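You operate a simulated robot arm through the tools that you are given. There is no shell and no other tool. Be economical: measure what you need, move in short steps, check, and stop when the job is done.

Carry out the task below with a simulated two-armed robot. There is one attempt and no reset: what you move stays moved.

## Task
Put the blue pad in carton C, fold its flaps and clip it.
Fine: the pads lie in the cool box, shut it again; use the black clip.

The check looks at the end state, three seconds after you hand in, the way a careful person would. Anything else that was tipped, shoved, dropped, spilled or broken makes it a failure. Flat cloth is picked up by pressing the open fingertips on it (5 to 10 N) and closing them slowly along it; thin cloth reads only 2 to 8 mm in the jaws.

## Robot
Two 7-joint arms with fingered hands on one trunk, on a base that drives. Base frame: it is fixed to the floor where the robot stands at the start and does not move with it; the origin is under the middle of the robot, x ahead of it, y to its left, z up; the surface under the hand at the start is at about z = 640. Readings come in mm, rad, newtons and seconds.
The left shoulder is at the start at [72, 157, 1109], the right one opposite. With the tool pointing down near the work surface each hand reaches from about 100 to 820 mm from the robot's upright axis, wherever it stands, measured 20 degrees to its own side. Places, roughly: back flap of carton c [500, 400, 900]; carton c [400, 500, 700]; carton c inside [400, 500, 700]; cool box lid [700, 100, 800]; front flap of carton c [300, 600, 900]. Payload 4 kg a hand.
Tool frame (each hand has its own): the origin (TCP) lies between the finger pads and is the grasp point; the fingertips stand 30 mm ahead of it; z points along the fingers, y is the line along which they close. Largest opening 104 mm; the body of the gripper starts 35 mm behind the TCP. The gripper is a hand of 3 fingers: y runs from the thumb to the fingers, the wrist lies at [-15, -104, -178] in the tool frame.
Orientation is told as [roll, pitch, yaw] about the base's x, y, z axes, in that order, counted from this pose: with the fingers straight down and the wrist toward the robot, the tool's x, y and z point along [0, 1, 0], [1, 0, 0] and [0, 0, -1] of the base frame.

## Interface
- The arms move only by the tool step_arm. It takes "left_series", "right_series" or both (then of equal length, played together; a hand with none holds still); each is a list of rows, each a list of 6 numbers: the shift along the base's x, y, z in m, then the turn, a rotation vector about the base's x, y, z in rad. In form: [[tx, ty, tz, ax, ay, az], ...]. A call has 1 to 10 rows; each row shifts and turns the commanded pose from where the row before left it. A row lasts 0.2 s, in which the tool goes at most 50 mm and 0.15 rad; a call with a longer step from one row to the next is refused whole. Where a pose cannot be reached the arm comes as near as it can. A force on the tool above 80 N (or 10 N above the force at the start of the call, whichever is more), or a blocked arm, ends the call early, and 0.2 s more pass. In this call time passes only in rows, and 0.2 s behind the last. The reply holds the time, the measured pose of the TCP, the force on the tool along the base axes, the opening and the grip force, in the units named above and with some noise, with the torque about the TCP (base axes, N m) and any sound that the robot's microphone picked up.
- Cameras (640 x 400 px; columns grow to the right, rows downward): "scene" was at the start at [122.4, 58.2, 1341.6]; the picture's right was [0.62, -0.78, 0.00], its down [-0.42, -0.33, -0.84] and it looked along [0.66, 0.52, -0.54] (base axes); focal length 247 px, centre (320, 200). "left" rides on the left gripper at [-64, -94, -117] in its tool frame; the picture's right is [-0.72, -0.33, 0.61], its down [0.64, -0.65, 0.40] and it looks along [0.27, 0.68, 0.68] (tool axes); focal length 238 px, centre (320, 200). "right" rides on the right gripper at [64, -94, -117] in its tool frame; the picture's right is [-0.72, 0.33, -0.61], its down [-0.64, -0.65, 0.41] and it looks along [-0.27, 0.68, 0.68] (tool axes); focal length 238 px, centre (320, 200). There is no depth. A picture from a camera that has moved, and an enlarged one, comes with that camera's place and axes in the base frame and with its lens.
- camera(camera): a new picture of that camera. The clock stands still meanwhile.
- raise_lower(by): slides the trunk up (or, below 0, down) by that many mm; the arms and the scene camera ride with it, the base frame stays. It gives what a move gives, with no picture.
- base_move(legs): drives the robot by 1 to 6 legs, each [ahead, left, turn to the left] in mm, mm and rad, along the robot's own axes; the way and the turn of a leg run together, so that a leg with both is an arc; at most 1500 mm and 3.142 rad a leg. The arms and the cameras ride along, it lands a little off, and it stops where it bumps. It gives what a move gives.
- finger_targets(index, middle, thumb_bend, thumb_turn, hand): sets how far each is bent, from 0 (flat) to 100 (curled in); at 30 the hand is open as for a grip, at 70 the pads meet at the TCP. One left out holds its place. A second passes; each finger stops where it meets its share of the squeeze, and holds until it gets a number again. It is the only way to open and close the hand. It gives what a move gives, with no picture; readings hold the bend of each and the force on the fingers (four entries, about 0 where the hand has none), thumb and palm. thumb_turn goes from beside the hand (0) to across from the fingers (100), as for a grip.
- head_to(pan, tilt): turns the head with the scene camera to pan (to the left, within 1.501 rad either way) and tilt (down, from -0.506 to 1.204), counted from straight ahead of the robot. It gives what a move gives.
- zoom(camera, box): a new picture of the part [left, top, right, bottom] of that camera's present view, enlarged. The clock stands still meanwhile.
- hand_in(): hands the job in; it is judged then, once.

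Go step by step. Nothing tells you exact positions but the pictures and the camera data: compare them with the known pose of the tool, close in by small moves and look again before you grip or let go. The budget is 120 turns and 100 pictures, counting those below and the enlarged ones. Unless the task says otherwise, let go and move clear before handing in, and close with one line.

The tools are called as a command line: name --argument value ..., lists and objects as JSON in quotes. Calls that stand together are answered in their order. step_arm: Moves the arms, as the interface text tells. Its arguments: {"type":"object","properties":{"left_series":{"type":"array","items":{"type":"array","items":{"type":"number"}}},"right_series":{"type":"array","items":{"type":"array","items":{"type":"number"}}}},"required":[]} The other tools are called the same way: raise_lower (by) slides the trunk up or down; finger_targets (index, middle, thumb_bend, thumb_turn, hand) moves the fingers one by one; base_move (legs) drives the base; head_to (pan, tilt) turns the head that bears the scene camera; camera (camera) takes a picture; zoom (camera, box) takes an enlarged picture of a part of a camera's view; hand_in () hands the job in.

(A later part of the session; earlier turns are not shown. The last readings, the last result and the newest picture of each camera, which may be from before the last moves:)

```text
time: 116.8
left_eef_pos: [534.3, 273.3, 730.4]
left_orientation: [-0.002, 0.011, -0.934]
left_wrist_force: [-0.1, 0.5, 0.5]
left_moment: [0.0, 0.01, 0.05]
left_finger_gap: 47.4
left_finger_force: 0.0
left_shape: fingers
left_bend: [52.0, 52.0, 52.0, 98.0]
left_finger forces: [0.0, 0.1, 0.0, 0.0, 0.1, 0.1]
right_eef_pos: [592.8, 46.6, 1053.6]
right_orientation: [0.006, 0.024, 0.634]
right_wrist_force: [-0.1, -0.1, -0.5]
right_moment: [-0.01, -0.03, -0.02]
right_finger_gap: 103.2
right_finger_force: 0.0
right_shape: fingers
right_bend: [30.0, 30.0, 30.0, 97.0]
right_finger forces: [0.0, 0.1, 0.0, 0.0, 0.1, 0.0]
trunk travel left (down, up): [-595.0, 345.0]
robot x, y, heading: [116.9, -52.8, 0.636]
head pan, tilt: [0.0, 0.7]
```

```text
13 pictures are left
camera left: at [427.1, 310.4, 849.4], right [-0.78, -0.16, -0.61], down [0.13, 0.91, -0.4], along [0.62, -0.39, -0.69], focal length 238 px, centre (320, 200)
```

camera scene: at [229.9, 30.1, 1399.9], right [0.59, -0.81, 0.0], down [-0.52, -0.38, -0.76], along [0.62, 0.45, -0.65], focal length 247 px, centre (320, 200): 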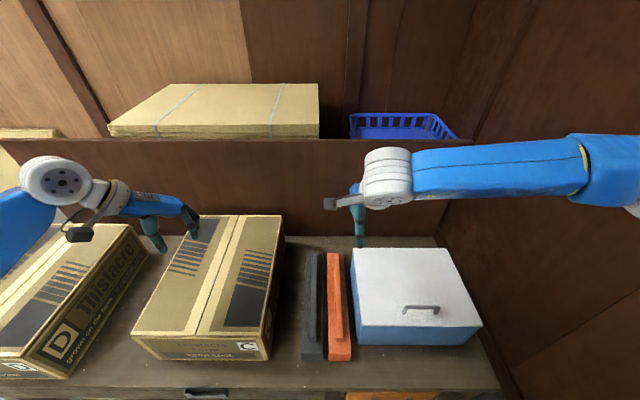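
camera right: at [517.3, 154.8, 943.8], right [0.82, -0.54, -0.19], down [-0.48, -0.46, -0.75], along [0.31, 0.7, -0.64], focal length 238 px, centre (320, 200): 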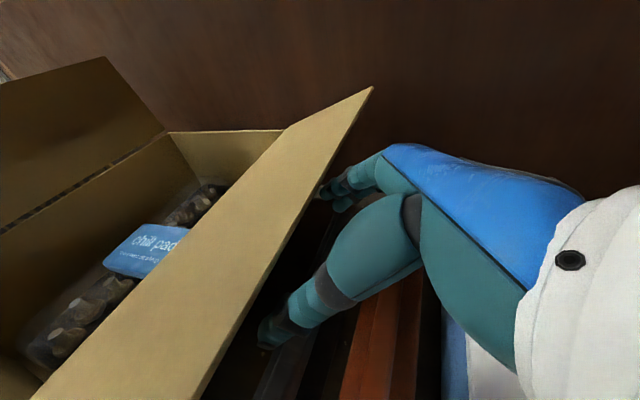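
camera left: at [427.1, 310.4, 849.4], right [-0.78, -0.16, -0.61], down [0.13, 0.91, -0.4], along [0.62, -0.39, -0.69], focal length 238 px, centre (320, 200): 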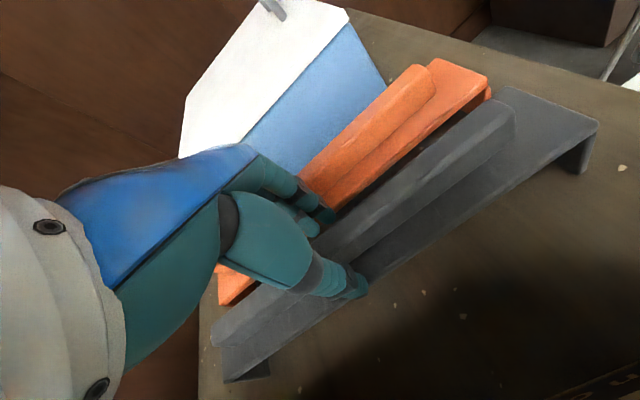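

The ridge lies between thumb and fingers. I lower 4 mm and close.

step_arm --left_series '[[0, 0, -0.004, 0, 0, 0]]'

finger_targets --hand "left" --index 70 --middle 70 --thumb_bend 70

step_arm --left_series '[[0, 0, 0.01, 0, 0, 0], [0, 0, 0.015, 0, 0, 0], [0, 0, 0.02, 0, 0, 0]]'

camera --camera "scene"

```text
time: 117.2
left_eef_pos: [533.4, 273.0, 727.6]
left_orientation: [-0.002, 0.014, -0.932]
left_wrist_force: [-1.4, 0.3, 1.4]
left_moment: [0.0, -0.01, -0.01]
left_finger_gap: 47.1
left_finger_force: 0.2
left_shape: fingers
left_bend: [52.0, 52.0, 52.0, 98.0]
left_finger forces: [0.1, 0.2, 0.1, 0.0, 0.0, 0.0]
right_eef_pos: [592.7, 46.1, 1052.7]
right_orientation: [0.004, 0.023, 0.633]
right_wrist_force: [0.4, -0.8, 0.1]
right_moment: [-0.01, 0.0, -0.01]
right_finger_gap: 103.3
right_finger_force: 0.0
right_shape: fingers
right_bend: [30.0, 30.0, 30.0, 97.0]
right_finger forces: [0.0, 0.0, 0.0, 0.1, 0.0, 0.0]
trunk travel left (down, up): [-595.0, 345.0]
robot x, y, heading: [118.3, -48.1, 0.631]
head pan, tilt: [0.0, 0.7]
```

```text
time: 118.2
left_eef_pos: [534.0, 273.5, 728.5]
left_orientation: [0.0, 0.009, -0.935]
left_wrist_force: [1.1, -0.6, 8.1]
left_moment: [-0.16, -0.22, -0.19]
left_finger_gap: 16.7
left_finger_force: 11.7
left_shape: fingers
left_bend: [69.0, 61.0, 61.0, 97.0]
left_finger forces: [0.6, 13.1, 0.1, 0.1, 9.4, 0.1]
right_eef_pos: [593.8, 44.2, 1052.9]
right_orientation: [0.006, 0.025, 0.636]
right_wrist_force: [-0.3, -0.1, 0.7]
right_moment: [0.02, -0.02, -0.01]
right_finger_gap: 103.3
right_finger_force: 0.1
right_shape: fingers
right_bend: [30.0, 30.0, 30.0, 97.0]
right_finger forces: [0.0, 0.1, 0.0, 0.1, 0.1, 0.1]
trunk travel left (down, up): [-595.0, 345.0]
robot x, y, heading: [121.9, -51.1, 0.637]
head pan, tilt: [0.0, 0.7]
```

```text
time: 119.0
left_eef_pos: [533.2, 274.3, 771.5]
left_orientation: [-0.004, 0.011, -0.934]
left_wrist_force: [0.0, 0.2, -1.5]
left_moment: [-0.04, -0.02, 0.01]
left_finger_gap: 16.2
left_finger_force: 6.3
left_shape: fingers
left_bend: [66.0, 68.0, 64.0, 96.0]
left_finger forces: [3.8, 2.2, 0.0, 0.0, 6.7, 0.2]
right_eef_pos: [592.8, 47.0, 1052.6]
right_orientation: [0.004, 0.023, 0.635]
right_wrist_force: [-0.3, -0.1, -0.2]
right_moment: [0.04, 0.0, 0.01]
right_finger_gap: 103.4
right_finger_force: 0.0
right_shape: fingers
right_bend: [30.0, 30.0, 30.0, 97.0]
right_finger forces: [0.0, 0.1, 0.0, 0.0, 0.0, 0.0]
trunk travel left (down, up): [-595.0, 345.0]
robot x, y, heading: [122.5, -50.9, 0.633]
head pan, tilt: [0.0, 0.7]
```

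```text
12 pictures are left
camera scene: at [231.2, 28.3, 1399.8], right [0.59, -0.81, 0.0], down [-0.52, -0.38, -0.76], along [0.62, 0.45, -0.65], focal length 247 px, centre (320, 200)
```

scene: 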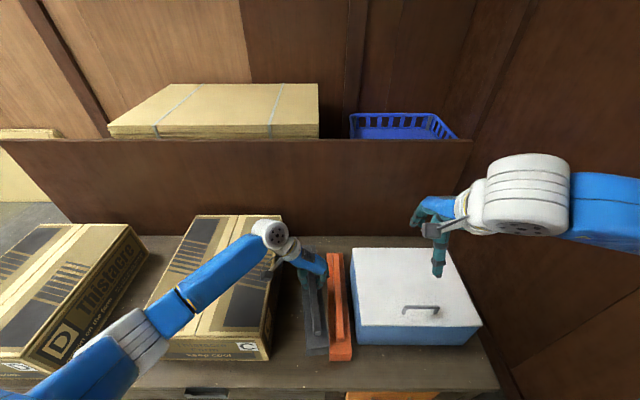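

Something is held (16 mm, ~2 N). I tighten the grip and lift higher.

finger_targets --hand "left" --index 78 --middle 78 --thumb_bend 76

step_arm --left_series '[[0, 0, 0.03, 0, 0, 0], [0, 0, 0.035, 0, 0, 0], [0, 0, 0.035, 0, 0, 0], [0, 0, 0.035, 0, 0, 0], [0, 0, 0.035, 0, 0, 0], [0, 0, 0.03, 0, 0, 0]]'

camera --camera "scene"

```text
time: 120.0
left_eef_pos: [533.8, 275.2, 770.6]
left_orientation: [-0.002, 0.013, -0.936]
left_wrist_force: [-0.9, 0.8, -0.3]
left_moment: [0.02, 0.01, -0.08]
left_finger_gap: 14.5
left_finger_force: 20.0
left_shape: fingers
left_bend: [74.0, 75.0, 63.0, 95.0]
left_finger forces: [10.2, 9.4, 0.0, 0.0, 20.9, 0.1]
right_eef_pos: [593.3, 45.3, 1052.5]
right_orientation: [0.004, 0.024, 0.634]
right_wrist_force: [-0.5, -0.9, -0.5]
right_moment: [0.04, 0.03, 0.0]
right_finger_gap: 103.0
right_finger_force: 0.1
right_shape: fingers
right_bend: [30.0, 30.0, 30.0, 97.0]
right_finger forces: [0.0, 0.0, 0.0, 0.0, 0.1, 0.1]
trunk travel left (down, up): [-595.0, 345.0]
robot x, y, heading: [120.9, -49.2, 0.636]
head pan, tilt: [0.0, 0.7]
```

```text
time: 121.4
left_eef_pos: [535.6, 274.1, 972.4]
left_orientation: [-0.001, 0.014, -0.933]
left_wrist_force: [-0.3, -0.5, -1.1]
left_moment: [-0.03, -0.02, 0.02]
left_finger_gap: 14.4
left_finger_force: 20.5
left_shape: fingers
left_bend: [75.0, 76.0, 63.0, 94.0]
left_finger forces: [12.2, 7.9, 0.1, 0.0, 20.7, 0.0]
right_eef_pos: [593.4, 46.2, 1052.8]
right_orientation: [0.006, 0.024, 0.636]
right_wrist_force: [-0.6, 0.8, -0.3]
right_moment: [-0.02, 0.02, 0.0]
right_finger_gap: 103.0
right_finger_force: 0.1
right_shape: fingers
right_bend: [30.0, 30.0, 30.0, 97.0]
right_finger forces: [0.0, 0.1, 0.0, 0.0, 0.0, 0.1]
trunk travel left (down, up): [-595.0, 345.0]
robot x, y, heading: [119.0, -54.8, 0.633]
head pan, tilt: [0.0, 0.7]
```

```text
11 pictures are left
camera scene: at [231.4, 28.1, 1399.8], right [0.59, -0.81, 0.0], down [-0.52, -0.38, -0.76], along [0.62, 0.45, -0.65], focal length 247 px, centre (320, 200)
```

scene: 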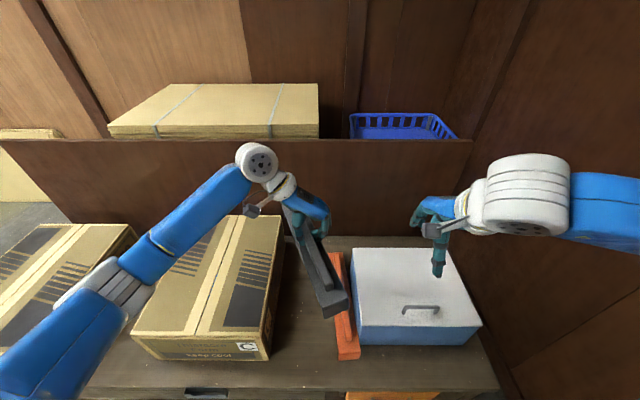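

The clip is held but seems turned a bit in the grip. I check with the wrist camera.

camera --camera "left"

zoom --camera "scene" --box '[220, 130, 400, 340]'

```text
10 pictures are left
camera left: at [428.4, 310.8, 1090.4], right [-0.78, -0.16, -0.61], down [0.12, 0.91, -0.4], along [0.62, -0.39, -0.69], focal length 238 px, centre (320, 200)
```

left: 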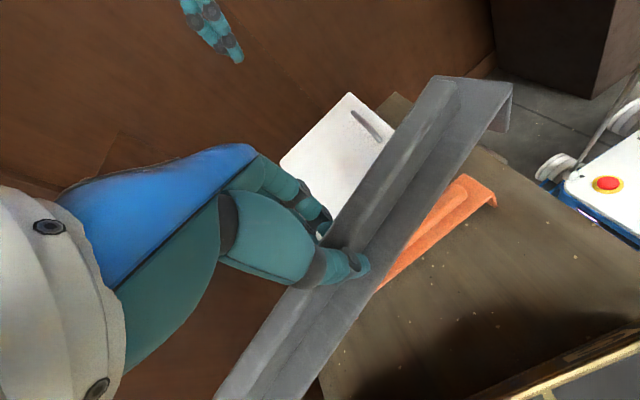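

```text
1.90 times, centred on (310, 235) of scene
camera zoom: at [231.4, 28.1, 1399.8], right [0.59, -0.81, 0.0], down [-0.52, -0.38, -0.76], along [0.62, 0.45, -0.65], focal length 471 px, centre (339, 133)
```

zoom: 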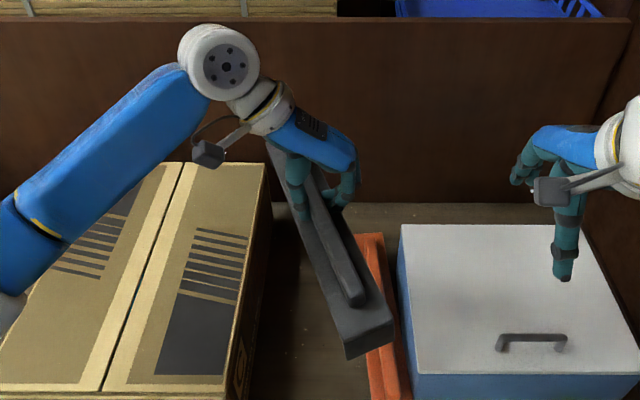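

The clip has turned about +0.30 rad in the grip. Turning the hand by 1.27 rad will set it square across the carton; I do that while carrying it over the middle (D 630, L 173).

step_arm --left_series '[[-0.014, 0.0262, 0.004, 0, 0, 0.141], [-0.014, 0.0262, 0.004, 0, 0, 0.141], [-0.014, 0.0262, 0.004, 0, 0, 0.141], [-0.014, 0.0262, 0.004, 0, 0, 0.141], [-0.014, 0.0262, 0, 0, 0, 0.141], [-0.014, 0.0262, 0, 0, 0, 0.141], [-0.014, 0.0262, 0, 0, 0, 0.141], [-0.014, 0.0262, 0, 0, 0, 0.141], [-0.014, 0.0262, 0, 0, 0, 0.141]]'

zoom --camera "scene" --box '[80, 170, 360, 370]'

```text
time: 123.4
left_eef_pos: [408.4, 511.1, 988.4]
left_orientation: [-0.002, 0.009, 0.334]
left_wrist_force: [0.1, 0.2, -0.1]
left_moment: [-0.02, 0.01, -0.01]
left_finger_gap: 14.5
left_finger_force: 20.4
left_shape: fingers
left_bend: [75.0, 76.0, 63.0, 94.0]
left_finger forces: [12.4, 7.9, 0.0, 0.0, 20.7, 0.1]
right_eef_pos: [591.3, 48.1, 1053.5]
right_orientation: [0.005, 0.025, 0.636]
right_wrist_force: [0.4, -0.4, 0.5]
right_moment: [-0.01, 0.03, 0.01]
right_finger_gap: 102.9
right_finger_force: 0.0
right_shape: fingers
right_bend: [30.0, 30.0, 30.0, 97.0]
right_finger forces: [0.0, 0.1, 0.1, 0.0, 0.0, 0.0]
trunk travel left (down, up): [-595.0, 345.0]
robot x, y, heading: [119.2, -55.7, 0.635]
head pan, tilt: [0.0, 0.7]
```

```text
2.00 times, centred on (220, 270) of scene
camera zoom: at [229.4, 29.8, 1399.9], right [0.59, -0.81, 0.0], down [-0.52, -0.38, -0.76], along [0.62, 0.45, -0.65], focal length 494 px, centre (520, 60)
```

zoom: 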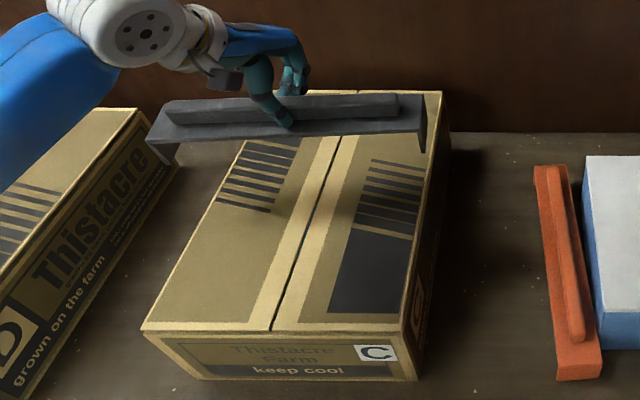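

The clip spans the carton nicely. I trim yaw by −0.05 and lower to ~20 mm above the flaps for a precise look.

step_arm --left_series '[[-0.001, 0.0012, -0.03, 0, 0, -0.025], [-0.001, 0.0012, -0.03, 0, 0, -0.025], [0, 0, -0.018, 0, 0, 0]]'

zoom --camera "scene" --box '[120, 190, 320, 340]'

camera --camera "left"

```text
time: 124.2
left_eef_pos: [405.2, 513.6, 908.2]
left_orientation: [-0.002, 0.012, 0.282]
left_wrist_force: [0.3, 0.3, -0.1]
left_moment: [-0.03, 0.03, -0.03]
left_finger_gap: 14.7
left_finger_force: 20.6
left_shape: fingers
left_bend: [75.0, 76.0, 63.0, 94.0]
left_finger forces: [12.2, 7.8, 0.1, 0.0, 20.7, 0.1]
right_eef_pos: [591.8, 48.3, 1051.9]
right_orientation: [0.003, 0.024, 0.635]
right_wrist_force: [0.0, -0.2, 0.8]
right_moment: [0.04, 0.0, 0.02]
right_finger_gap: 103.1
right_finger_force: 0.0
right_shape: fingers
right_bend: [30.0, 30.0, 30.0, 97.0]
right_finger forces: [0.0, 0.0, 0.0, 0.1, 0.0, 0.1]
trunk travel left (down, up): [-595.0, 345.0]
robot x, y, heading: [120.7, -55.3, 0.635]
head pan, tilt: [0.0, 0.7]
```

```text
2.67 times, centred on (220, 265) of scene
camera zoom: at [230.2, 29.6, 1399.9], right [0.59, -0.81, 0.0], down [-0.52, -0.38, -0.76], along [0.62, 0.45, -0.65], focal length 659 px, centre (587, 27)
```

zoom: 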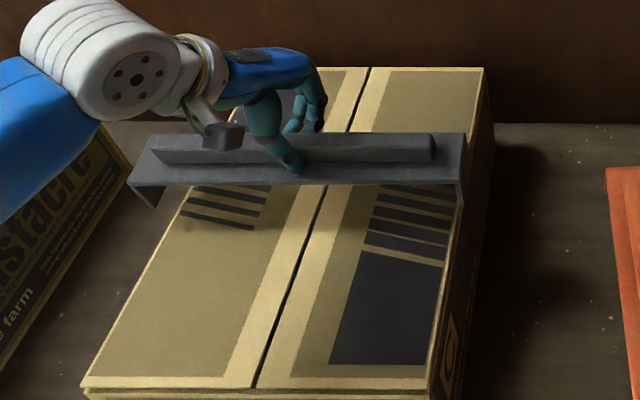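

```text
6 pictures are left
camera left: at [334.0, 425.3, 1027.1], right [-0.12, -0.78, -0.61], down [-0.81, 0.43, -0.4], along [0.57, 0.45, -0.69], focal length 238 px, centre (320, 200)
```

left: 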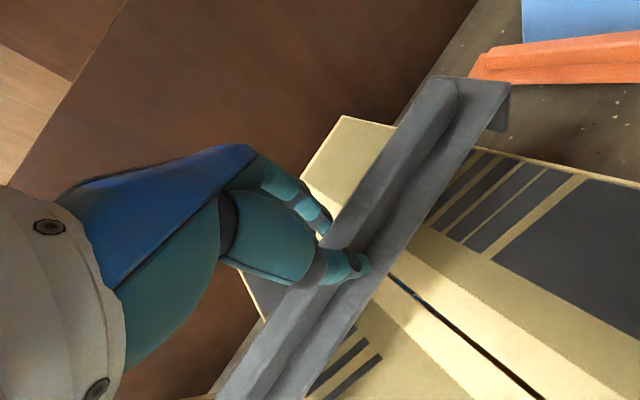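

Clip is square; its centre is at L≈169.5 against the carton's 174. I shift 4.7 mm left and lower so the legs just pass the edges, watching the force.

step_arm --left_series '[[-0.0028, 0.0038, 0, 0, 0, 0], [0, 0, -0.008, 0, 0, 0], [0, 0, -0.008, 0, 0, 0], [0, 0, -0.008, 0, 0, 0], [0, 0, -0.006, 0, 0, 0]]'

zoom --camera "scene" --box '[120, 190, 320, 340]'

```text
time: 125.4
left_eef_pos: [402.9, 517.4, 878.8]
left_orientation: [-0.001, 0.013, 0.282]
left_wrist_force: [-0.2, -0.5, -0.2]
left_moment: [-0.01, -0.01, -0.02]
left_finger_gap: 14.3
left_finger_force: 20.1
left_shape: fingers
left_bend: [75.0, 76.0, 63.0, 94.0]
left_finger forces: [12.5, 7.5, 0.1, 0.1, 20.7, 0.0]
right_eef_pos: [591.6, 47.5, 1054.2]
right_orientation: [0.004, 0.025, 0.635]
right_wrist_force: [-0.4, -0.5, 0.8]
right_moment: [-0.02, 0.03, 0.02]
right_finger_gap: 103.3
right_finger_force: 0.0
right_shape: fingers
right_bend: [30.0, 30.0, 30.0, 97.0]
right_finger forces: [0.1, 0.1, 0.0, 0.1, 0.0, 0.0]
trunk travel left (down, up): [-595.0, 345.0]
robot x, y, heading: [118.0, -55.0, 0.635]
head pan, tilt: [0.0, 0.7]
```

```text
2.67 times, centred on (220, 265) of scene
camera zoom: at [230.2, 29.3, 1399.9], right [0.59, -0.81, 0.0], down [-0.52, -0.38, -0.76], along [0.62, 0.45, -0.65], focal length 659 px, centre (587, 27)
```

zoom: 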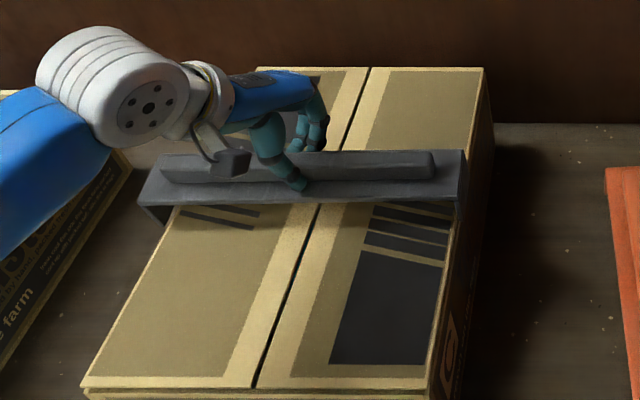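

Both legs straddle the carton's edges without force. I lower on until the plate meets the flaps.

step_arm --left_series '[[0, 0, -0.006, 0, 0, 0], [0, 0, -0.006, 0, 0, 0], [0, 0, -0.006, 0, 0, 0], [0, 0, -0.005, 0, 0, 0]]'

step_arm --left_series '[[0, 0, -0.004, 0, 0, 0], [0, 0, -0.003, 0, 0, 0]]'

```text
time: 126.4
left_eef_pos: [404.2, 518.1, 855.9]
left_orientation: [0.0, 0.011, 0.284]
left_wrist_force: [0.9, -0.7, -1.0]
left_moment: [-0.04, -0.07, -0.03]
left_finger_gap: 14.6
left_finger_force: 20.6
left_shape: fingers
left_bend: [75.0, 76.0, 63.0, 94.0]
left_finger forces: [12.8, 7.4, 0.0, 0.0, 20.7, 0.0]
right_eef_pos: [592.0, 46.9, 1053.2]
right_orientation: [0.004, 0.025, 0.635]
right_wrist_force: [-0.3, -0.3, 0.0]
right_moment: [0.0, -0.02, -0.01]
right_finger_gap: 103.1
right_finger_force: 0.0
right_shape: fingers
right_bend: [30.0, 30.0, 30.0, 97.0]
right_finger forces: [0.0, 0.0, 0.0, 0.1, 0.0, 0.0]
trunk travel left (down, up): [-595.0, 345.0]
robot x, y, heading: [116.6, -50.6, 0.633]
head pan, tilt: [0.0, 0.7]
```

```text
time: 127.0
left_eef_pos: [402.1, 517.5, 849.6]
left_orientation: [-0.001, 0.012, 0.281]
left_wrist_force: [1.2, -0.8, -1.1]
left_moment: [-0.03, -0.01, 0.01]
left_finger_gap: 14.6
left_finger_force: 20.5
left_shape: fingers
left_bend: [75.0, 76.0, 63.0, 94.0]
left_finger forces: [12.7, 7.6, 0.0, 0.0, 20.7, 0.0]
right_eef_pos: [593.2, 46.4, 1054.0]
right_orientation: [0.003, 0.025, 0.636]
right_wrist_force: [0.0, -0.1, 0.1]
right_moment: [0.0, 0.03, -0.02]
right_finger_gap: 102.9
right_finger_force: 0.1
right_shape: fingers
right_bend: [30.0, 30.0, 30.0, 97.0]
right_finger forces: [0.0, 0.1, 0.0, 0.0, 0.0, 0.0]
trunk travel left (down, up): [-595.0, 345.0]
robot x, y, heading: [117.3, -54.3, 0.627]
head pan, tilt: [0.0, 0.7]
```

step_arm --left_series '[[0, 0, -0.004, 0, 0, 0], [0, 0, -0.004, 0, 0, 0]]'

step_arm --left_series '[[0, 0, -0.004, 0, 0, 0]]'

```text
time: 127.6
left_eef_pos: [403.2, 517.8, 843.9]
left_orientation: [0.0, 0.009, 0.283]
left_wrist_force: [2.1, -0.5, 4.3]
left_moment: [-0.09, 0.09, -0.05]
left_finger_gap: 14.3
left_finger_force: 22.8
left_shape: fingers
left_bend: [75.0, 76.0, 63.0, 94.0]
left_finger forces: [12.1, 9.4, 0.0, 0.1, 23.1, 0.1]
right_eef_pos: [592.6, 46.2, 1052.7]
right_orientation: [0.005, 0.024, 0.637]
right_wrist_force: [0.9, 0.2, 0.6]
right_moment: [0.0, 0.02, 0.03]
right_finger_gap: 103.2
right_finger_force: 0.0
right_shape: fingers
right_bend: [30.0, 30.0, 30.0, 97.0]
right_finger forces: [0.1, 0.1, 0.0, 0.0, 0.1, 0.1]
trunk travel left (down, up): [-595.0, 345.0]
robot x, y, heading: [118.5, -49.2, 0.636]
head pan, tilt: [0.0, 0.7]
```

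```text
time: 128.0
left_eef_pos: [402.8, 517.3, 842.2]
left_orientation: [0.002, 0.004, 0.286]
left_wrist_force: [1.0, 3.1, 21.8]
left_moment: [-0.35, 0.65, -0.07]
left_finger_gap: 14.5
left_finger_force: 30.7
left_shape: fingers
left_bend: [75.0, 76.0, 64.0, 94.0]
left_finger forces: [12.0, 9.6, 0.0, 0.1, 39.6, 0.0]
right_eef_pos: [591.3, 43.8, 1053.9]
right_orientation: [0.006, 0.023, 0.636]
right_wrist_force: [-0.3, 0.1, -0.1]
right_moment: [0.06, 0.0, 0.01]
right_finger_gap: 103.3
right_finger_force: 0.0
right_shape: fingers
right_bend: [30.0, 30.0, 30.0, 97.0]
right_finger forces: [0.0, 0.0, 0.0, 0.1, 0.1, 0.0]
trunk travel left (down, up): [-595.0, 345.0]
robot x, y, heading: [118.3, -53.8, 0.634]
head pan, tilt: [0.0, 0.7]
```

The clip has seated on the flaps (22 N). One slightly firmer press, in case it snaps, then a look.

step_arm --left_series '[[0, 0, -0.003, 0, 0, 0]]'

zoom --camera "scene" --box '[100, 190, 320, 350]'

```text
time: 128.4
left_eef_pos: [403.5, 517.0, 842.3]
left_orientation: [0.007, -0.002, 0.283]
left_wrist_force: [0.8, 5.6, 38.7]
left_moment: [-0.57, 1.2, -0.03]
left_finger_gap: 15.0
left_finger_force: 38.8
left_shape: fingers
left_bend: [75.0, 76.0, 66.0, 94.0]
left_finger forces: [12.4, 10.9, 0.1, 0.0, 55.2, 0.0]
right_eef_pos: [590.0, 42.9, 1055.0]
right_orientation: [0.005, 0.021, 0.636]
right_wrist_force: [1.3, -0.2, 0.7]
right_moment: [-0.02, 0.02, 0.0]
right_finger_gap: 103.3
right_finger_force: 0.0
right_shape: fingers
right_bend: [30.0, 30.0, 30.0, 97.0]
right_finger forces: [0.0, 0.1, 0.0, 0.0, 0.0, 0.0]
trunk travel left (down, up): [-595.0, 345.0]
robot x, y, heading: [123.8, -54.4, 0.63]
head pan, tilt: [0.0, 0.7]
```

```text
2.50 times, centred on (210, 270) of scene
camera zoom: at [226.3, 22.4, 1401.2], right [0.59, -0.81, 0.0], down [-0.52, -0.38, -0.77], along [0.62, 0.46, -0.64], focal length 618 px, centre (595, 25)
```

zoom: 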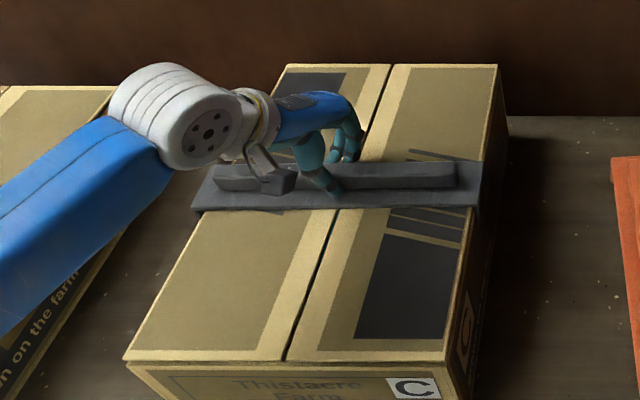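

Flush across both flaps. I ease off, open and lift the hand away.

step_arm --left_series '[[0, 0, 0.003, 0, 0, 0]]'

finger_targets --hand "left" --index 48 --middle 48 --thumb_bend 48

step_arm --left_series '[[0, 0, 0.015, 0, 0, 0], [0, 0, 0.03, 0, 0, 0], [0, 0, 0.04, 0, 0, 0], [0, 0, 0.04, 0, 0, 0], [-0.02, -0.015, 0.04, 0, 0, 0], [-0.02, -0.015, 0.03, 0, 0, 0], [-0.02, 0.03, 0.02, 0, 0, 0], [-0.02, 0.03, 0.0, 0, 0, 0]]'

camera --camera "scene"

```text
time: 128.8
left_eef_pos: [403.4, 517.2, 842.2]
left_orientation: [0.002, 0.005, 0.285]
left_wrist_force: [3.8, 6.2, 31.5]
left_moment: [-0.38, 0.88, -0.03]
left_finger_gap: 14.8
left_finger_force: 35.0
left_shape: fingers
left_bend: [75.0, 76.0, 66.0, 94.0]
left_finger forces: [12.7, 11.9, 0.1, 0.0, 45.5, 0.0]
right_eef_pos: [591.7, 45.1, 1053.4]
right_orientation: [0.006, 0.023, 0.634]
right_wrist_force: [-0.1, -0.4, 1.5]
right_moment: [0.04, -0.01, 0.0]
right_finger_gap: 103.1
right_finger_force: 0.1
right_shape: fingers
right_bend: [30.0, 30.0, 30.0, 97.0]
right_finger forces: [0.0, 0.1, 0.0, 0.1, 0.0, 0.0]
trunk travel left (down, up): [-595.0, 345.0]
robot x, y, heading: [121.4, -48.8, 0.633]
head pan, tilt: [0.0, 0.7]
```

```text
time: 129.8
left_eef_pos: [400.7, 513.6, 841.5]
left_orientation: [0.002, 0.006, 0.284]
left_wrist_force: [-5.4, -6.8, 30.4]
left_moment: [-0.37, -0.54, -0.15]
left_finger_gap: 40.2
left_finger_force: 15.3
left_shape: fingers
left_bend: [60.0, 48.0, 48.0, 97.0]
left_finger forces: [30.2, 0.0, 0.0, 0.0, 0.0, 0.0]
right_eef_pos: [590.3, 42.7, 1055.0]
right_orientation: [0.006, 0.02, 0.637]
right_wrist_force: [-0.1, -0.3, 0.0]
right_moment: [0.03, -0.02, 0.04]
right_finger_gap: 103.1
right_finger_force: 0.1
right_shape: fingers
right_bend: [30.0, 30.0, 30.0, 97.0]
right_finger forces: [0.0, 0.0, 0.0, 0.0, 0.1, 0.0]
trunk travel left (down, up): [-595.0, 345.0]
robot x, y, heading: [119.2, -52.1, 0.632]
head pan, tilt: [0.0, 0.7]
```

```text
time: 131.6
left_eef_pos: [321.3, 548.6, 1051.3]
left_orientation: [-0.001, 0.013, 0.283]
left_wrist_force: [-0.8, 0.4, -0.2]
left_moment: [-0.02, -0.01, 0.0]
left_finger_gap: 56.6
left_finger_force: 0.0
left_shape: fingers
left_bend: [48.0, 48.0, 48.0, 97.0]
left_finger forces: [0.1, 0.0, 0.0, 0.1, 0.0, 0.1]
right_eef_pos: [590.9, 48.0, 1053.7]
right_orientation: [0.002, 0.025, 0.634]
right_wrist_force: [-1.0, -1.0, 0.1]
right_moment: [0.02, 0.0, 0.01]
right_finger_gap: 102.9
right_finger_force: 0.1
right_shape: fingers
right_bend: [30.0, 30.0, 30.0, 97.0]
right_finger forces: [0.0, 0.0, 0.0, 0.1, 0.0, 0.0]
trunk travel left (down, up): [-595.0, 345.0]
robot x, y, heading: [119.3, -52.6, 0.636]
head pan, tilt: [0.0, 0.7]
```

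```text
3 pictures are left
camera scene: at [228.3, 30.3, 1400.0], right [0.59, -0.81, 0.0], down [-0.52, -0.38, -0.76], along [0.62, 0.45, -0.65], focal length 247 px, centre (320, 200)
```

scene: 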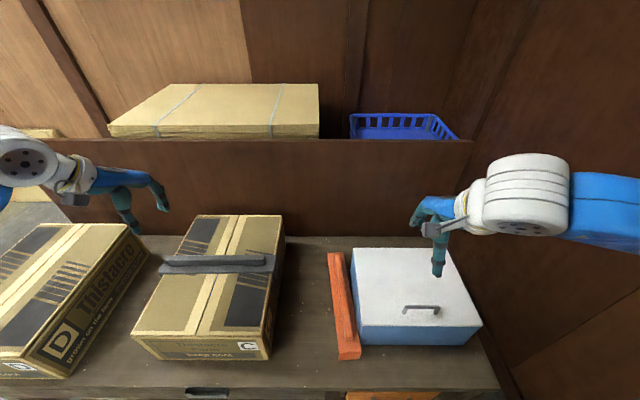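

Let me check the clip's seat and the orange clip, which seems slightly turned.

zoom --camera "scene" --box '[120, 200, 380, 370]'

```text
2.35 times, centred on (250, 285) of scene
camera zoom: at [228.3, 30.3, 1400.0], right [0.59, -0.81, 0.0], down [-0.52, -0.38, -0.76], along [0.62, 0.45, -0.65], focal length 581 px, centre (485, 0)
```

zoom: 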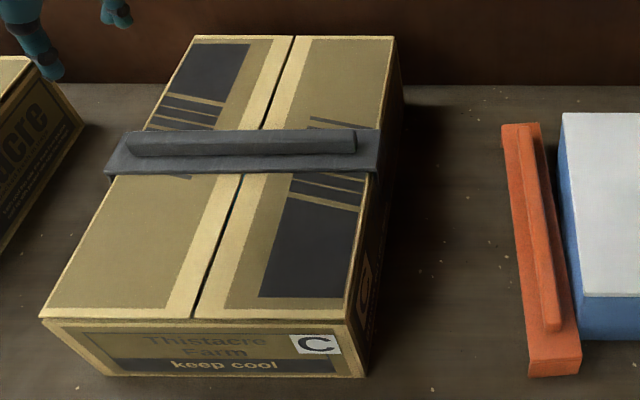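

The black clip sits well. The orange clip's near end was nudged ~27 mm toward the cool box, so I'll straighten it: the right hand, fingers closed and leaning forward, goes down in front of the cool box, to the right of the orange clip's end.

finger_targets --hand "right" --index 70 --middle 70 --thumb_bend 70

step_arm --right_series '[[-0.0188, -0.0018, -0.01, 0.071, -0.097, 0], [-0.0188, -0.0018, -0.01, 0.071, -0.097, 0], [-0.0188, -0.0018, -0.01, 0.071, -0.097, 0], [-0.0188, -0.0018, -0.01, 0.071, -0.097, 0], [-0.0188, -0.0018, -0.01, 0.071, -0.097, 0]]'

```text
time: 132.6
left_eef_pos: [322.8, 547.8, 1052.0]
left_orientation: [-0.003, 0.012, 0.283]
left_wrist_force: [0.5, 0.4, -0.9]
left_moment: [-0.02, 0.0, 0.03]
left_finger_gap: 56.8
left_finger_force: 0.1
left_shape: fingers
left_bend: [48.0, 48.0, 48.0, 97.0]
left_finger forces: [0.1, 0.0, 0.0, 0.0, 0.0, 0.1]
right_eef_pos: [592.2, 47.0, 1054.2]
right_orientation: [0.003, 0.025, 0.635]
right_wrist_force: [0.2, -0.6, 0.2]
right_moment: [0.0, 0.04, -0.02]
right_finger_gap: 1.4
right_finger_force: 0.1
right_shape: fingers
right_bend: [70.0, 70.0, 70.0, 97.0]
right_finger forces: [0.0, 0.0, 0.1, 0.0, 0.0, 0.0]
trunk travel left (down, up): [-595.0, 345.0]
robot x, y, heading: [119.3, -52.7, 0.632]
head pan, tilt: [0.0, 0.7]
```

```text
time: 133.8
left_eef_pos: [321.5, 547.3, 1052.4]
left_orientation: [-0.002, 0.012, 0.282]
left_wrist_force: [0.7, 0.2, -0.1]
left_moment: [-0.02, -0.01, 0.03]
left_finger_gap: 56.8
left_finger_force: 0.0
left_shape: fingers
left_bend: [48.0, 48.0, 48.0, 97.0]
left_finger forces: [0.0, 0.0, 0.1, 0.0, 0.0, 0.0]
right_eef_pos: [598.8, 73.9, 1050.8]
right_orientation: [0.005, -0.095, 0.635]
right_wrist_force: [1.0, 0.3, -0.6]
right_moment: [-0.02, 0.03, -0.02]
right_finger_gap: 1.5
right_finger_force: 0.1
right_shape: fingers
right_bend: [70.0, 70.0, 70.0, 97.0]
right_finger forces: [0.0, 0.1, 0.0, 0.0, 0.1, 0.0]
right hand out of reach, approached as far as the arm can: row 1, 2, 3, 4, 5
trunk travel left (down, up): [-595.0, 345.0]
robot x, y, heading: [122.7, -50.8, 0.631]
head pan, tilt: [0.0, 0.7]
```

Too folded up high; I go lower first, then back and tilt.

step_arm --right_series '[[-0.004, 0.004, -0.038, 0, 0, 0], [-0.004, 0.004, -0.038, 0, 0, 0], [-0.004, 0.004, -0.038, 0, 0, 0], [-0.02, -0.0145, -0.03, 0.05, -0.069, 0], [-0.02, -0.0145, 0, 0.05, -0.069, 0], [-0.02, -0.0145, 0, 0.05, -0.069, 0], [-0.02, -0.0145, 0, 0.05, -0.069, 0]]'

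```text
time: 135.4
left_eef_pos: [321.7, 547.3, 1052.0]
left_orientation: [-0.002, 0.009, 0.283]
left_wrist_force: [0.0, 0.0, -0.2]
left_moment: [-0.03, 0.0, -0.02]
left_finger_gap: 56.3
left_finger_force: 0.1
left_shape: fingers
left_bend: [48.0, 48.0, 48.0, 97.0]
left_finger forces: [0.1, 0.0, 0.1, 0.0, 0.1, 0.1]
right_eef_pos: [590.5, 71.8, 922.6]
right_orientation: [0.001, -0.208, 0.635]
right_wrist_force: [0.2, -0.6, 0.4]
right_moment: [0.01, 0.02, 0.0]
right_finger_gap: 1.2
right_finger_force: 0.1
right_shape: fingers
right_bend: [70.0, 70.0, 70.0, 97.0]
right_finger forces: [0.0, 0.0, 0.1, 0.0, 0.1, 0.0]
right hand out of reach, approached as far as the arm can: row 4, 5, 6, 7
trunk travel left (down, up): [-595.0, 345.0]
robot x, y, heading: [118.6, -52.2, 0.635]
head pan, tilt: [0.0, 0.7]
```

The right arm can't fold that near. I back the base off by 150 mm (open floor behind) to give it room.

base_move --legs '[[-150, 0, 0]]'

step_arm --right_series '[[0, 0, 0, 0.05, -0.069, 0], [0, 0, 0, 0.05, -0.069, 0], [0, 0, 0, 0.05, -0.069, 0], [0, 0, 0, 0.05, -0.069, 0]]'

```text
time: 136.7
left_eef_pos: [205.1, 461.2, 1050.2]
left_orientation: [-0.001, 0.014, 0.284]
left_wrist_force: [0.8, 0.5, -0.1]
left_moment: [-0.01, 0.01, -0.02]
left_finger_gap: 56.6
left_finger_force: 0.1
left_shape: fingers
left_bend: [48.0, 48.0, 48.0, 97.0]
left_finger forces: [0.0, 0.1, 0.0, 0.1, 0.0, 0.0]
right_eef_pos: [473.2, -14.0, 920.5]
right_orientation: [0.002, -0.206, 0.637]
right_wrist_force: [0.5, 0.7, 0.5]
right_moment: [-0.02, -0.01, 0.0]
right_finger_gap: 1.3
right_finger_force: 0.1
right_shape: fingers
right_bend: [70.0, 70.0, 70.0, 97.0]
right_finger forces: [0.0, 0.0, 0.0, 0.0, 0.1, 0.0]
trunk travel left (down, up): [-595.0, 345.0]
robot x, y, heading: [-1.6, -140.2, 0.631]
head pan, tilt: [0.0, 0.7]
```

```text
time: 137.7
left_eef_pos: [201.9, 458.5, 1053.0]
left_orientation: [0.0, 0.012, 0.283]
left_wrist_force: [0.0, -0.2, -0.2]
left_moment: [0.01, -0.01, 0.02]
left_finger_gap: 56.7
left_finger_force: 0.2
left_shape: fingers
left_bend: [48.0, 48.0, 48.0, 97.0]
left_finger forces: [0.0, 0.0, 0.1, 0.0, 0.0, 0.1]
right_eef_pos: [469.8, -16.5, 922.8]
right_orientation: [0.002, -0.21, 0.636]
right_wrist_force: [-0.4, -0.7, -0.6]
right_moment: [0.02, 0.02, 0.02]
right_finger_gap: 1.3
right_finger_force: 0.1
right_shape: fingers
right_bend: [70.0, 70.0, 70.0, 97.0]
right_finger forces: [0.1, 0.0, 0.0, 0.0, 0.1, 0.1]
right hand out of reach, approached as far as the arm can: row 1, 2, 3, 4
trunk travel left (down, up): [-595.0, 345.0]
robot x, y, heading: [-0.7, -138.9, 0.628]
head pan, tilt: [0.0, 0.7]
```

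step_arm --right_series '[[0.008, 0.012, -0.03, 0, 0, 0], [0.008, 0.012, -0.03, 0, 0, 0], [0.006, 0.012, -0.03, 0, 0, 0], [0.004, 0.009, -0.03, 0, 0, 0], [0, 0, 0, 0.05, -0.069, 0], [0, 0, 0, 0.05, -0.069, 0], [0, 0, 0, 0.05, -0.069, 0], [0, 0, 0, 0.05, -0.069, 0]]'

```text
time: 139.5
left_eef_pos: [201.0, 458.7, 1052.3]
left_orientation: [-0.002, 0.011, 0.284]
left_wrist_force: [-0.1, -0.3, 0.5]
left_moment: [0.01, -0.02, -0.02]
left_finger_gap: 56.7
left_finger_force: 0.0
left_shape: fingers
left_bend: [48.0, 48.0, 48.0, 97.0]
left_finger forces: [0.0, 0.0, 0.0, 0.0, 0.1, 0.0]
right_eef_pos: [469.8, -16.7, 923.1]
right_orientation: [0.002, -0.21, 0.635]
right_wrist_force: [-0.5, -1.2, -0.5]
right_moment: [0.03, 0.0, -0.02]
right_finger_gap: 1.0
right_finger_force: 0.0
right_shape: fingers
right_bend: [70.0, 70.0, 70.0, 97.0]
right_finger forces: [0.0, 0.0, 0.0, 0.1, 0.1, 0.0]
right hand out of reach, approached as far as the arm can: row 1, 2, 3, 4, 5, 6, 7, 8
trunk travel left (down, up): [-595.0, 345.0]
robot x, y, heading: [-4.0, -137.1, 0.632]
head pan, tilt: [0.0, 0.7]
```

The arm sits at a joint limit; I take the tilt back and move forward to free it.

step_arm --right_series '[[0.02, 0.015, 0, -0.05, 0.069, 0], [0.02, 0.015, 0, -0.05, 0.069, 0], [0.02, 0.015, 0, -0.03, 0.04, 0], [0, 0, -0.03, 0, 0, 0]]'

```text
time: 140.5
left_eef_pos: [202.5, 458.5, 1052.9]
left_orientation: [-0.001, 0.01, 0.282]
left_wrist_force: [0.6, -0.2, -0.6]
left_moment: [0.03, -0.02, 0.0]
left_finger_gap: 56.8
left_finger_force: 0.0
left_shape: fingers
left_bend: [48.0, 48.0, 48.0, 97.0]
left_finger forces: [0.0, 0.1, 0.0, 0.1, 0.1, 0.0]
right_eef_pos: [531.5, 29.8, 894.3]
right_orientation: [0.004, 0.011, 0.636]
right_wrist_force: [0.2, 0.7, 0.4]
right_moment: [-0.01, 0.0, 0.03]
right_finger_gap: 1.0
right_finger_force: 0.1
right_shape: fingers
right_bend: [70.0, 70.0, 70.0, 97.0]
right_finger forces: [0.1, 0.0, 0.0, 0.0, 0.1, 0.1]
trunk travel left (down, up): [-595.0, 345.0]
robot x, y, heading: [-0.7, -141.0, 0.632]
head pan, tilt: [0.0, 0.7]
```

Free again. New way without tilt: index and middle stretched open (they stand 52 mm ahead of the TCP), so the hand itself stays in front of the cool box.

finger_targets --hand "right" --index 30 --middle 30 --thumb_bend 30

step_arm --right_series '[[-0.0192, -0.0082, 0, 0, 0, 0], [-0.0192, -0.0082, 0, 0, 0, 0], [-0.0192, -0.0082, 0, 0, 0, 0], [0, 0, -0.04, 0, 0, 0], [0, 0, -0.04, 0, 0, 0], [0, 0, -0.04, 0, 0, 0], [0, 0, -0.04, 0, 0, 0], [0, 0, -0.03, 0, 0, 0]]'

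```text
time: 141.5
left_eef_pos: [202.4, 458.5, 1052.9]
left_orientation: [-0.002, 0.011, 0.283]
left_wrist_force: [0.0, 0.4, -0.1]
left_moment: [-0.01, 0.0, 0.01]
left_finger_gap: 56.8
left_finger_force: 0.1
left_shape: fingers
left_bend: [48.0, 48.0, 48.0, 97.0]
left_finger forces: [0.0, 0.0, 0.0, 0.0, 0.0, 0.0]
right_eef_pos: [531.4, 28.4, 892.8]
right_orientation: [0.003, 0.013, 0.636]
right_wrist_force: [0.2, -0.4, -0.6]
right_moment: [0.0, -0.04, 0.02]
right_finger_gap: 102.6
right_finger_force: 0.3
right_shape: fingers
right_bend: [30.0, 30.0, 30.0, 97.0]
right_finger forces: [0.0, 0.1, 0.1, 0.0, 0.0, 0.0]
trunk travel left (down, up): [-595.0, 345.0]
robot x, y, heading: [1.6, -143.2, 0.632]
head pan, tilt: [0.0, 0.7]
```

```text
time: 143.3
left_eef_pos: [201.7, 458.8, 1053.8]
left_orientation: [-0.001, 0.011, 0.282]
left_wrist_force: [-0.4, -1.0, 0.1]
left_moment: [-0.01, -0.01, -0.01]
left_finger_gap: 56.8
left_finger_force: 0.1
left_shape: fingers
left_bend: [48.0, 48.0, 48.0, 97.0]
left_finger forces: [0.0, 0.0, 0.0, 0.1, 0.0, 0.0]
right_eef_pos: [472.4, 3.9, 774.3]
right_orientation: [0.003, 0.012, 0.636]
right_wrist_force: [-0.1, -0.5, -0.5]
right_moment: [0.03, 0.01, 0.02]
right_finger_gap: 102.7
right_finger_force: 0.0
right_shape: fingers
right_bend: [30.0, 30.0, 30.0, 97.0]
right_finger forces: [0.0, 0.0, 0.1, 0.0, 0.1, 0.1]
right hand out of reach, approached as far as the arm can: row 7, 8
trunk travel left (down, up): [-595.0, 345.0]
robot x, y, heading: [0.1, -135.6, 0.63]
head pan, tilt: [0.0, 0.7]
```

I lower the trunk 75 mm to bring the fingertips down to z≈670, and take a close look.

raise_lower --by -75

zoom --camera "scene" --box '[240, 150, 480, 300]'

```text
time: 144.4
left_eef_pos: [201.3, 458.6, 977.8]
left_orientation: [-0.002, 0.011, 0.284]
left_wrist_force: [-0.7, 0.6, 0.8]
left_moment: [-0.01, -0.01, 0.01]
left_finger_gap: 56.8
left_finger_force: 0.0
left_shape: fingers
left_bend: [48.0, 48.0, 48.0, 97.0]
left_finger forces: [0.0, 0.1, 0.1, 0.1, 0.0, 0.0]
right_eef_pos: [474.5, 3.3, 700.1]
right_orientation: [0.003, 0.011, 0.635]
right_wrist_force: [-0.1, -0.7, 0.0]
right_moment: [0.02, -0.02, 0.02]
right_finger_gap: 103.2
right_finger_force: 0.2
right_shape: fingers
right_bend: [30.0, 30.0, 30.0, 97.0]
right_finger forces: [0.0, 0.1, 0.0, 0.0, 0.0, 0.0]
trunk travel left (down, up): [-520.0, 420.0]
robot x, y, heading: [-2.5, -140.7, 0.63]
head pan, tilt: [0.0, 0.7]
```

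```text
2.67 times, centred on (360, 225) of scene
camera zoom: at [110.1, -58.1, 1324.9], right [0.59, -0.81, 0.0], down [-0.52, -0.38, -0.76], along [0.62, 0.45, -0.65], focal length 659 px, centre (213, 133)
```

zoom: 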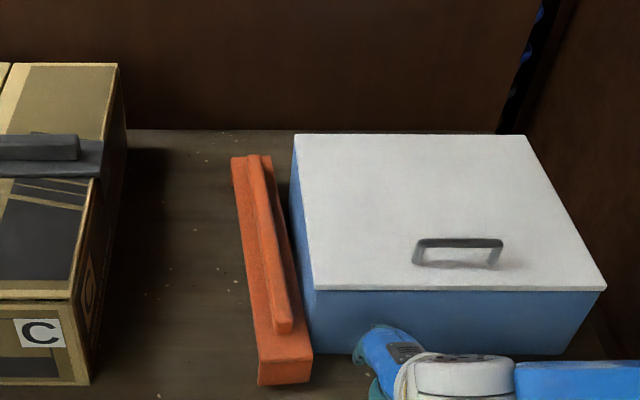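

Orange's right near corner is at L≈−221; my fingers are somewhere at −240 to −258. I advance left in small steps, feeling for contact in the finger forces.

step_arm --right_series '[[-0.0047, 0.0065, 0, 0, 0, 0], [-0.0047, 0.0065, 0, 0, 0, 0]]'

step_arm --right_series '[[-0.0029, 0.004, 0, 0, 0, 0]]'

step_arm --right_series '[[-0.0029, 0.004, 0, 0, 0, 0]]'

step_arm --right_series '[[-0.0029, 0.004, 0, 0, 0, 0]]'

```text
time: 145.0
left_eef_pos: [201.6, 459.4, 977.0]
left_orientation: [-0.001, 0.01, 0.281]
left_wrist_force: [0.4, -1.3, -0.5]
left_moment: [0.01, 0.01, 0.03]
left_finger_gap: 57.0
left_finger_force: 0.0
left_shape: fingers
left_bend: [48.0, 48.0, 48.0, 97.0]
left_finger forces: [0.0, 0.1, 0.0, 0.2, 0.0, 0.0]
right_eef_pos: [463.1, 16.1, 698.4]
right_orientation: [0.001, 0.013, 0.635]
right_wrist_force: [0.5, -0.3, -1.4]
right_moment: [0.05, 0.0, -0.01]
right_finger_gap: 102.7
right_finger_force: 0.1
right_shape: fingers
right_bend: [30.0, 30.0, 30.0, 97.0]
right_finger forces: [0.0, 0.0, 0.1, 0.0, 0.0, 0.1]
trunk travel left (down, up): [-520.0, 420.0]
robot x, y, heading: [2.8, -139.8, 0.629]
head pan, tilt: [0.0, 0.7]
```

```text
time: 145.4
left_eef_pos: [202.5, 460.1, 977.6]
left_orientation: [-0.003, 0.01, 0.283]
left_wrist_force: [-0.9, 0.1, -0.1]
left_moment: [-0.01, 0.04, 0.02]
left_finger_gap: 56.9
left_finger_force: 0.0
left_shape: fingers
left_bend: [48.0, 48.0, 48.0, 97.0]
left_finger forces: [0.0, 0.1, 0.0, 0.0, 0.0, 0.0]
right_eef_pos: [460.4, 22.5, 699.2]
right_orientation: [0.002, 0.014, 0.636]
right_wrist_force: [0.0, 0.1, 0.6]
right_moment: [0.01, 0.03, 0.0]
right_finger_gap: 103.0
right_finger_force: 0.0
right_shape: fingers
right_bend: [30.0, 30.0, 30.0, 97.0]
right_finger forces: [0.1, 0.0, 0.0, 0.1, 0.1, 0.0]
trunk travel left (down, up): [-520.0, 420.0]
robot x, y, heading: [0.5, -140.0, 0.633]
head pan, tilt: [0.0, 0.7]
```

```text
time: 145.8
left_eef_pos: [202.7, 459.7, 976.9]
left_orientation: [-0.002, 0.01, 0.283]
left_wrist_force: [0.1, 0.4, -0.3]
left_moment: [-0.03, -0.02, -0.01]
left_finger_gap: 56.7
left_finger_force: 0.1
left_shape: fingers
left_bend: [48.0, 48.0, 48.0, 97.0]
left_finger forces: [0.0, 0.0, 0.1, 0.1, 0.1, 0.1]
right_eef_pos: [458.9, 26.1, 698.3]
right_orientation: [0.002, 0.013, 0.638]
right_wrist_force: [0.5, -0.1, 0.0]
right_moment: [-0.01, 0.0, 0.02]
right_finger_gap: 103.0
right_finger_force: 0.0
right_shape: fingers
right_bend: [30.0, 30.0, 30.0, 97.0]
right_finger forces: [0.1, 0.0, 0.0, 0.0, 0.0, 0.0]
trunk travel left (down, up): [-520.0, 420.0]
robot x, y, heading: [1.7, -139.9, 0.633]
head pan, tilt: [0.0, 0.7]
```

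```text
time: 146.2
left_eef_pos: [201.8, 458.8, 977.3]
left_orientation: [-0.003, 0.013, 0.282]
left_wrist_force: [-0.2, 0.2, 0.5]
left_moment: [-0.02, 0.02, -0.01]
left_finger_gap: 56.7
left_finger_force: 0.1
left_shape: fingers
left_bend: [48.0, 48.0, 48.0, 97.0]
left_finger forces: [0.0, 0.1, 0.0, 0.1, 0.0, 0.0]
right_eef_pos: [454.6, 29.9, 697.7]
right_orientation: [0.002, 0.014, 0.635]
right_wrist_force: [0.5, 0.3, -0.1]
right_moment: [0.02, 0.01, 0.02]
right_finger_gap: 102.7
right_finger_force: 0.2
right_shape: fingers
right_bend: [30.0, 30.0, 30.0, 97.0]
right_finger forces: [0.0, 0.0, 0.1, 0.0, 0.1, 0.1]
trunk travel left (down, up): [-520.0, 420.0]
robot x, y, heading: [1.7, -139.1, 0.633]
head pan, tilt: [0.0, 0.7]
```

step_arm --right_series '[[-0.0024, 0.0032, 0, 0, 0, 0]]'

step_arm --right_series '[[-0.0024, 0.0032, 0, 0, 0, 0]]'

step_arm --right_series '[[-0.0024, 0.0032, 0, 0, 0, 0]]'

step_arm --right_series '[[-0.0024, 0.0032, 0, 0, 0, 0]]'

```text
time: 146.6
left_eef_pos: [201.9, 458.6, 977.4]
left_orientation: [-0.001, 0.01, 0.283]
left_wrist_force: [-0.2, 0.0, 0.1]
left_moment: [-0.02, 0.0, -0.01]
left_finger_gap: 56.7
left_finger_force: 0.0
left_shape: fingers
left_bend: [48.0, 48.0, 48.0, 97.0]
left_finger forces: [0.1, 0.0, 0.0, 0.0, 0.0, 0.1]
right_eef_pos: [452.0, 32.9, 699.8]
right_orientation: [0.003, 0.012, 0.636]
right_wrist_force: [-0.3, 0.2, 1.0]
right_moment: [-0.01, -0.01, -0.01]
right_finger_gap: 103.0
right_finger_force: 0.1
right_shape: fingers
right_bend: [30.0, 30.0, 30.0, 97.0]
right_finger forces: [0.1, 0.0, 0.0, 0.1, 0.1, 0.0]
trunk travel left (down, up): [-520.0, 420.0]
robot x, y, heading: [-0.1, -141.7, 0.631]
head pan, tilt: [0.0, 0.7]
```

```text
time: 147.0
left_eef_pos: [201.4, 459.5, 977.2]
left_orientation: [-0.002, 0.01, 0.282]
left_wrist_force: [-0.2, 1.0, 0.0]
left_moment: [0.0, 0.0, -0.02]
left_finger_gap: 56.8
left_finger_force: 0.2
left_shape: fingers
left_bend: [48.0, 48.0, 48.0, 97.0]
left_finger forces: [0.0, 0.1, 0.1, 0.0, 0.1, 0.0]
right_eef_pos: [450.1, 35.4, 699.4]
right_orientation: [0.002, 0.011, 0.634]
right_wrist_force: [0.8, -0.4, 0.1]
right_moment: [0.01, 0.01, -0.02]
right_finger_gap: 102.6
right_finger_force: 0.1
right_shape: fingers
right_bend: [30.0, 30.0, 30.0, 97.0]
right_finger forces: [0.0, 0.1, 0.1, 0.0, 0.0, 0.0]
trunk travel left (down, up): [-520.0, 420.0]
robot x, y, heading: [5.1, -139.2, 0.639]
head pan, tilt: [0.0, 0.7]
```

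```text
time: 147.4
left_eef_pos: [202.0, 459.2, 978.9]
left_orientation: [-0.001, 0.011, 0.282]
left_wrist_force: [-0.8, 0.6, 0.0]
left_moment: [-0.03, 0.02, -0.03]
left_finger_gap: 56.6
left_finger_force: 0.1
left_shape: fingers
left_bend: [48.0, 48.0, 48.0, 97.0]
left_finger forces: [0.0, 0.1, 0.0, 0.0, 0.0, 0.0]
right_eef_pos: [448.0, 38.1, 699.0]
right_orientation: [0.004, 0.012, 0.635]
right_wrist_force: [0.9, 0.3, 0.3]
right_moment: [0.0, 0.03, -0.01]
right_finger_gap: 102.8
right_finger_force: 0.1
right_shape: fingers
right_bend: [30.0, 30.0, 30.0, 97.0]
right_finger forces: [0.1, 0.0, 0.0, 0.0, 0.0, 0.0]
trunk travel left (down, up): [-520.0, 420.0]
robot x, y, heading: [2.4, -140.4, 0.628]
head pan, tilt: [0.0, 0.7]
```

```text
time: 147.8
left_eef_pos: [201.7, 458.3, 977.5]
left_orientation: [-0.003, 0.011, 0.282]
left_wrist_force: [-0.2, 0.1, -0.7]
left_moment: [0.02, 0.02, 0.03]
left_finger_gap: 56.6
left_finger_force: 0.1
left_shape: fingers
left_bend: [48.0, 48.0, 48.0, 97.0]
left_finger forces: [0.0, 0.0, 0.0, 0.1, 0.0, 0.1]
right_eef_pos: [445.7, 42.7, 699.5]
right_orientation: [0.001, 0.011, 0.636]
right_wrist_force: [0.7, 0.2, -0.3]
right_moment: [-0.04, -0.02, -0.02]
right_finger_gap: 103.0
right_finger_force: 0.2
right_shape: fingers
right_bend: [30.0, 30.0, 30.0, 97.0]
right_finger forces: [0.2, 0.0, 0.1, 0.0, 0.0, 0.1]
trunk travel left (down, up): [-520.0, 420.0]
robot x, y, heading: [-0.0, -140.2, 0.635]
head pan, tilt: [0.0, 0.7]
```

No clear signal; I use the last picture to measure where orange and fingers are.

zoom --camera "scene" --box '[240, 150, 480, 300]'

```text
2.67 times, centred on (360, 225) of scene
camera zoom: at [110.1, -57.6, 1324.9], right [0.59, -0.81, 0.0], down [-0.52, -0.38, -0.76], along [0.62, 0.45, -0.65], focal length 659 px, centre (213, 133)
```

zoom: 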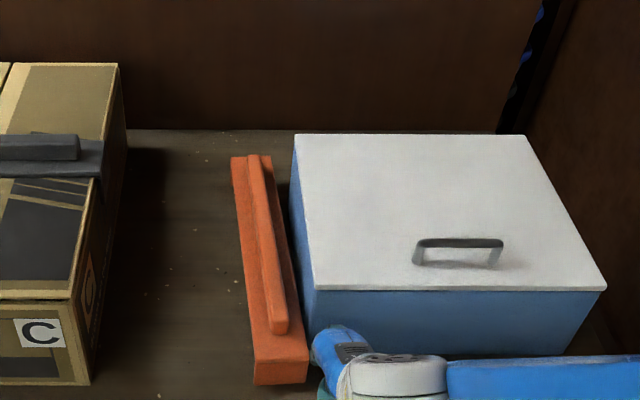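

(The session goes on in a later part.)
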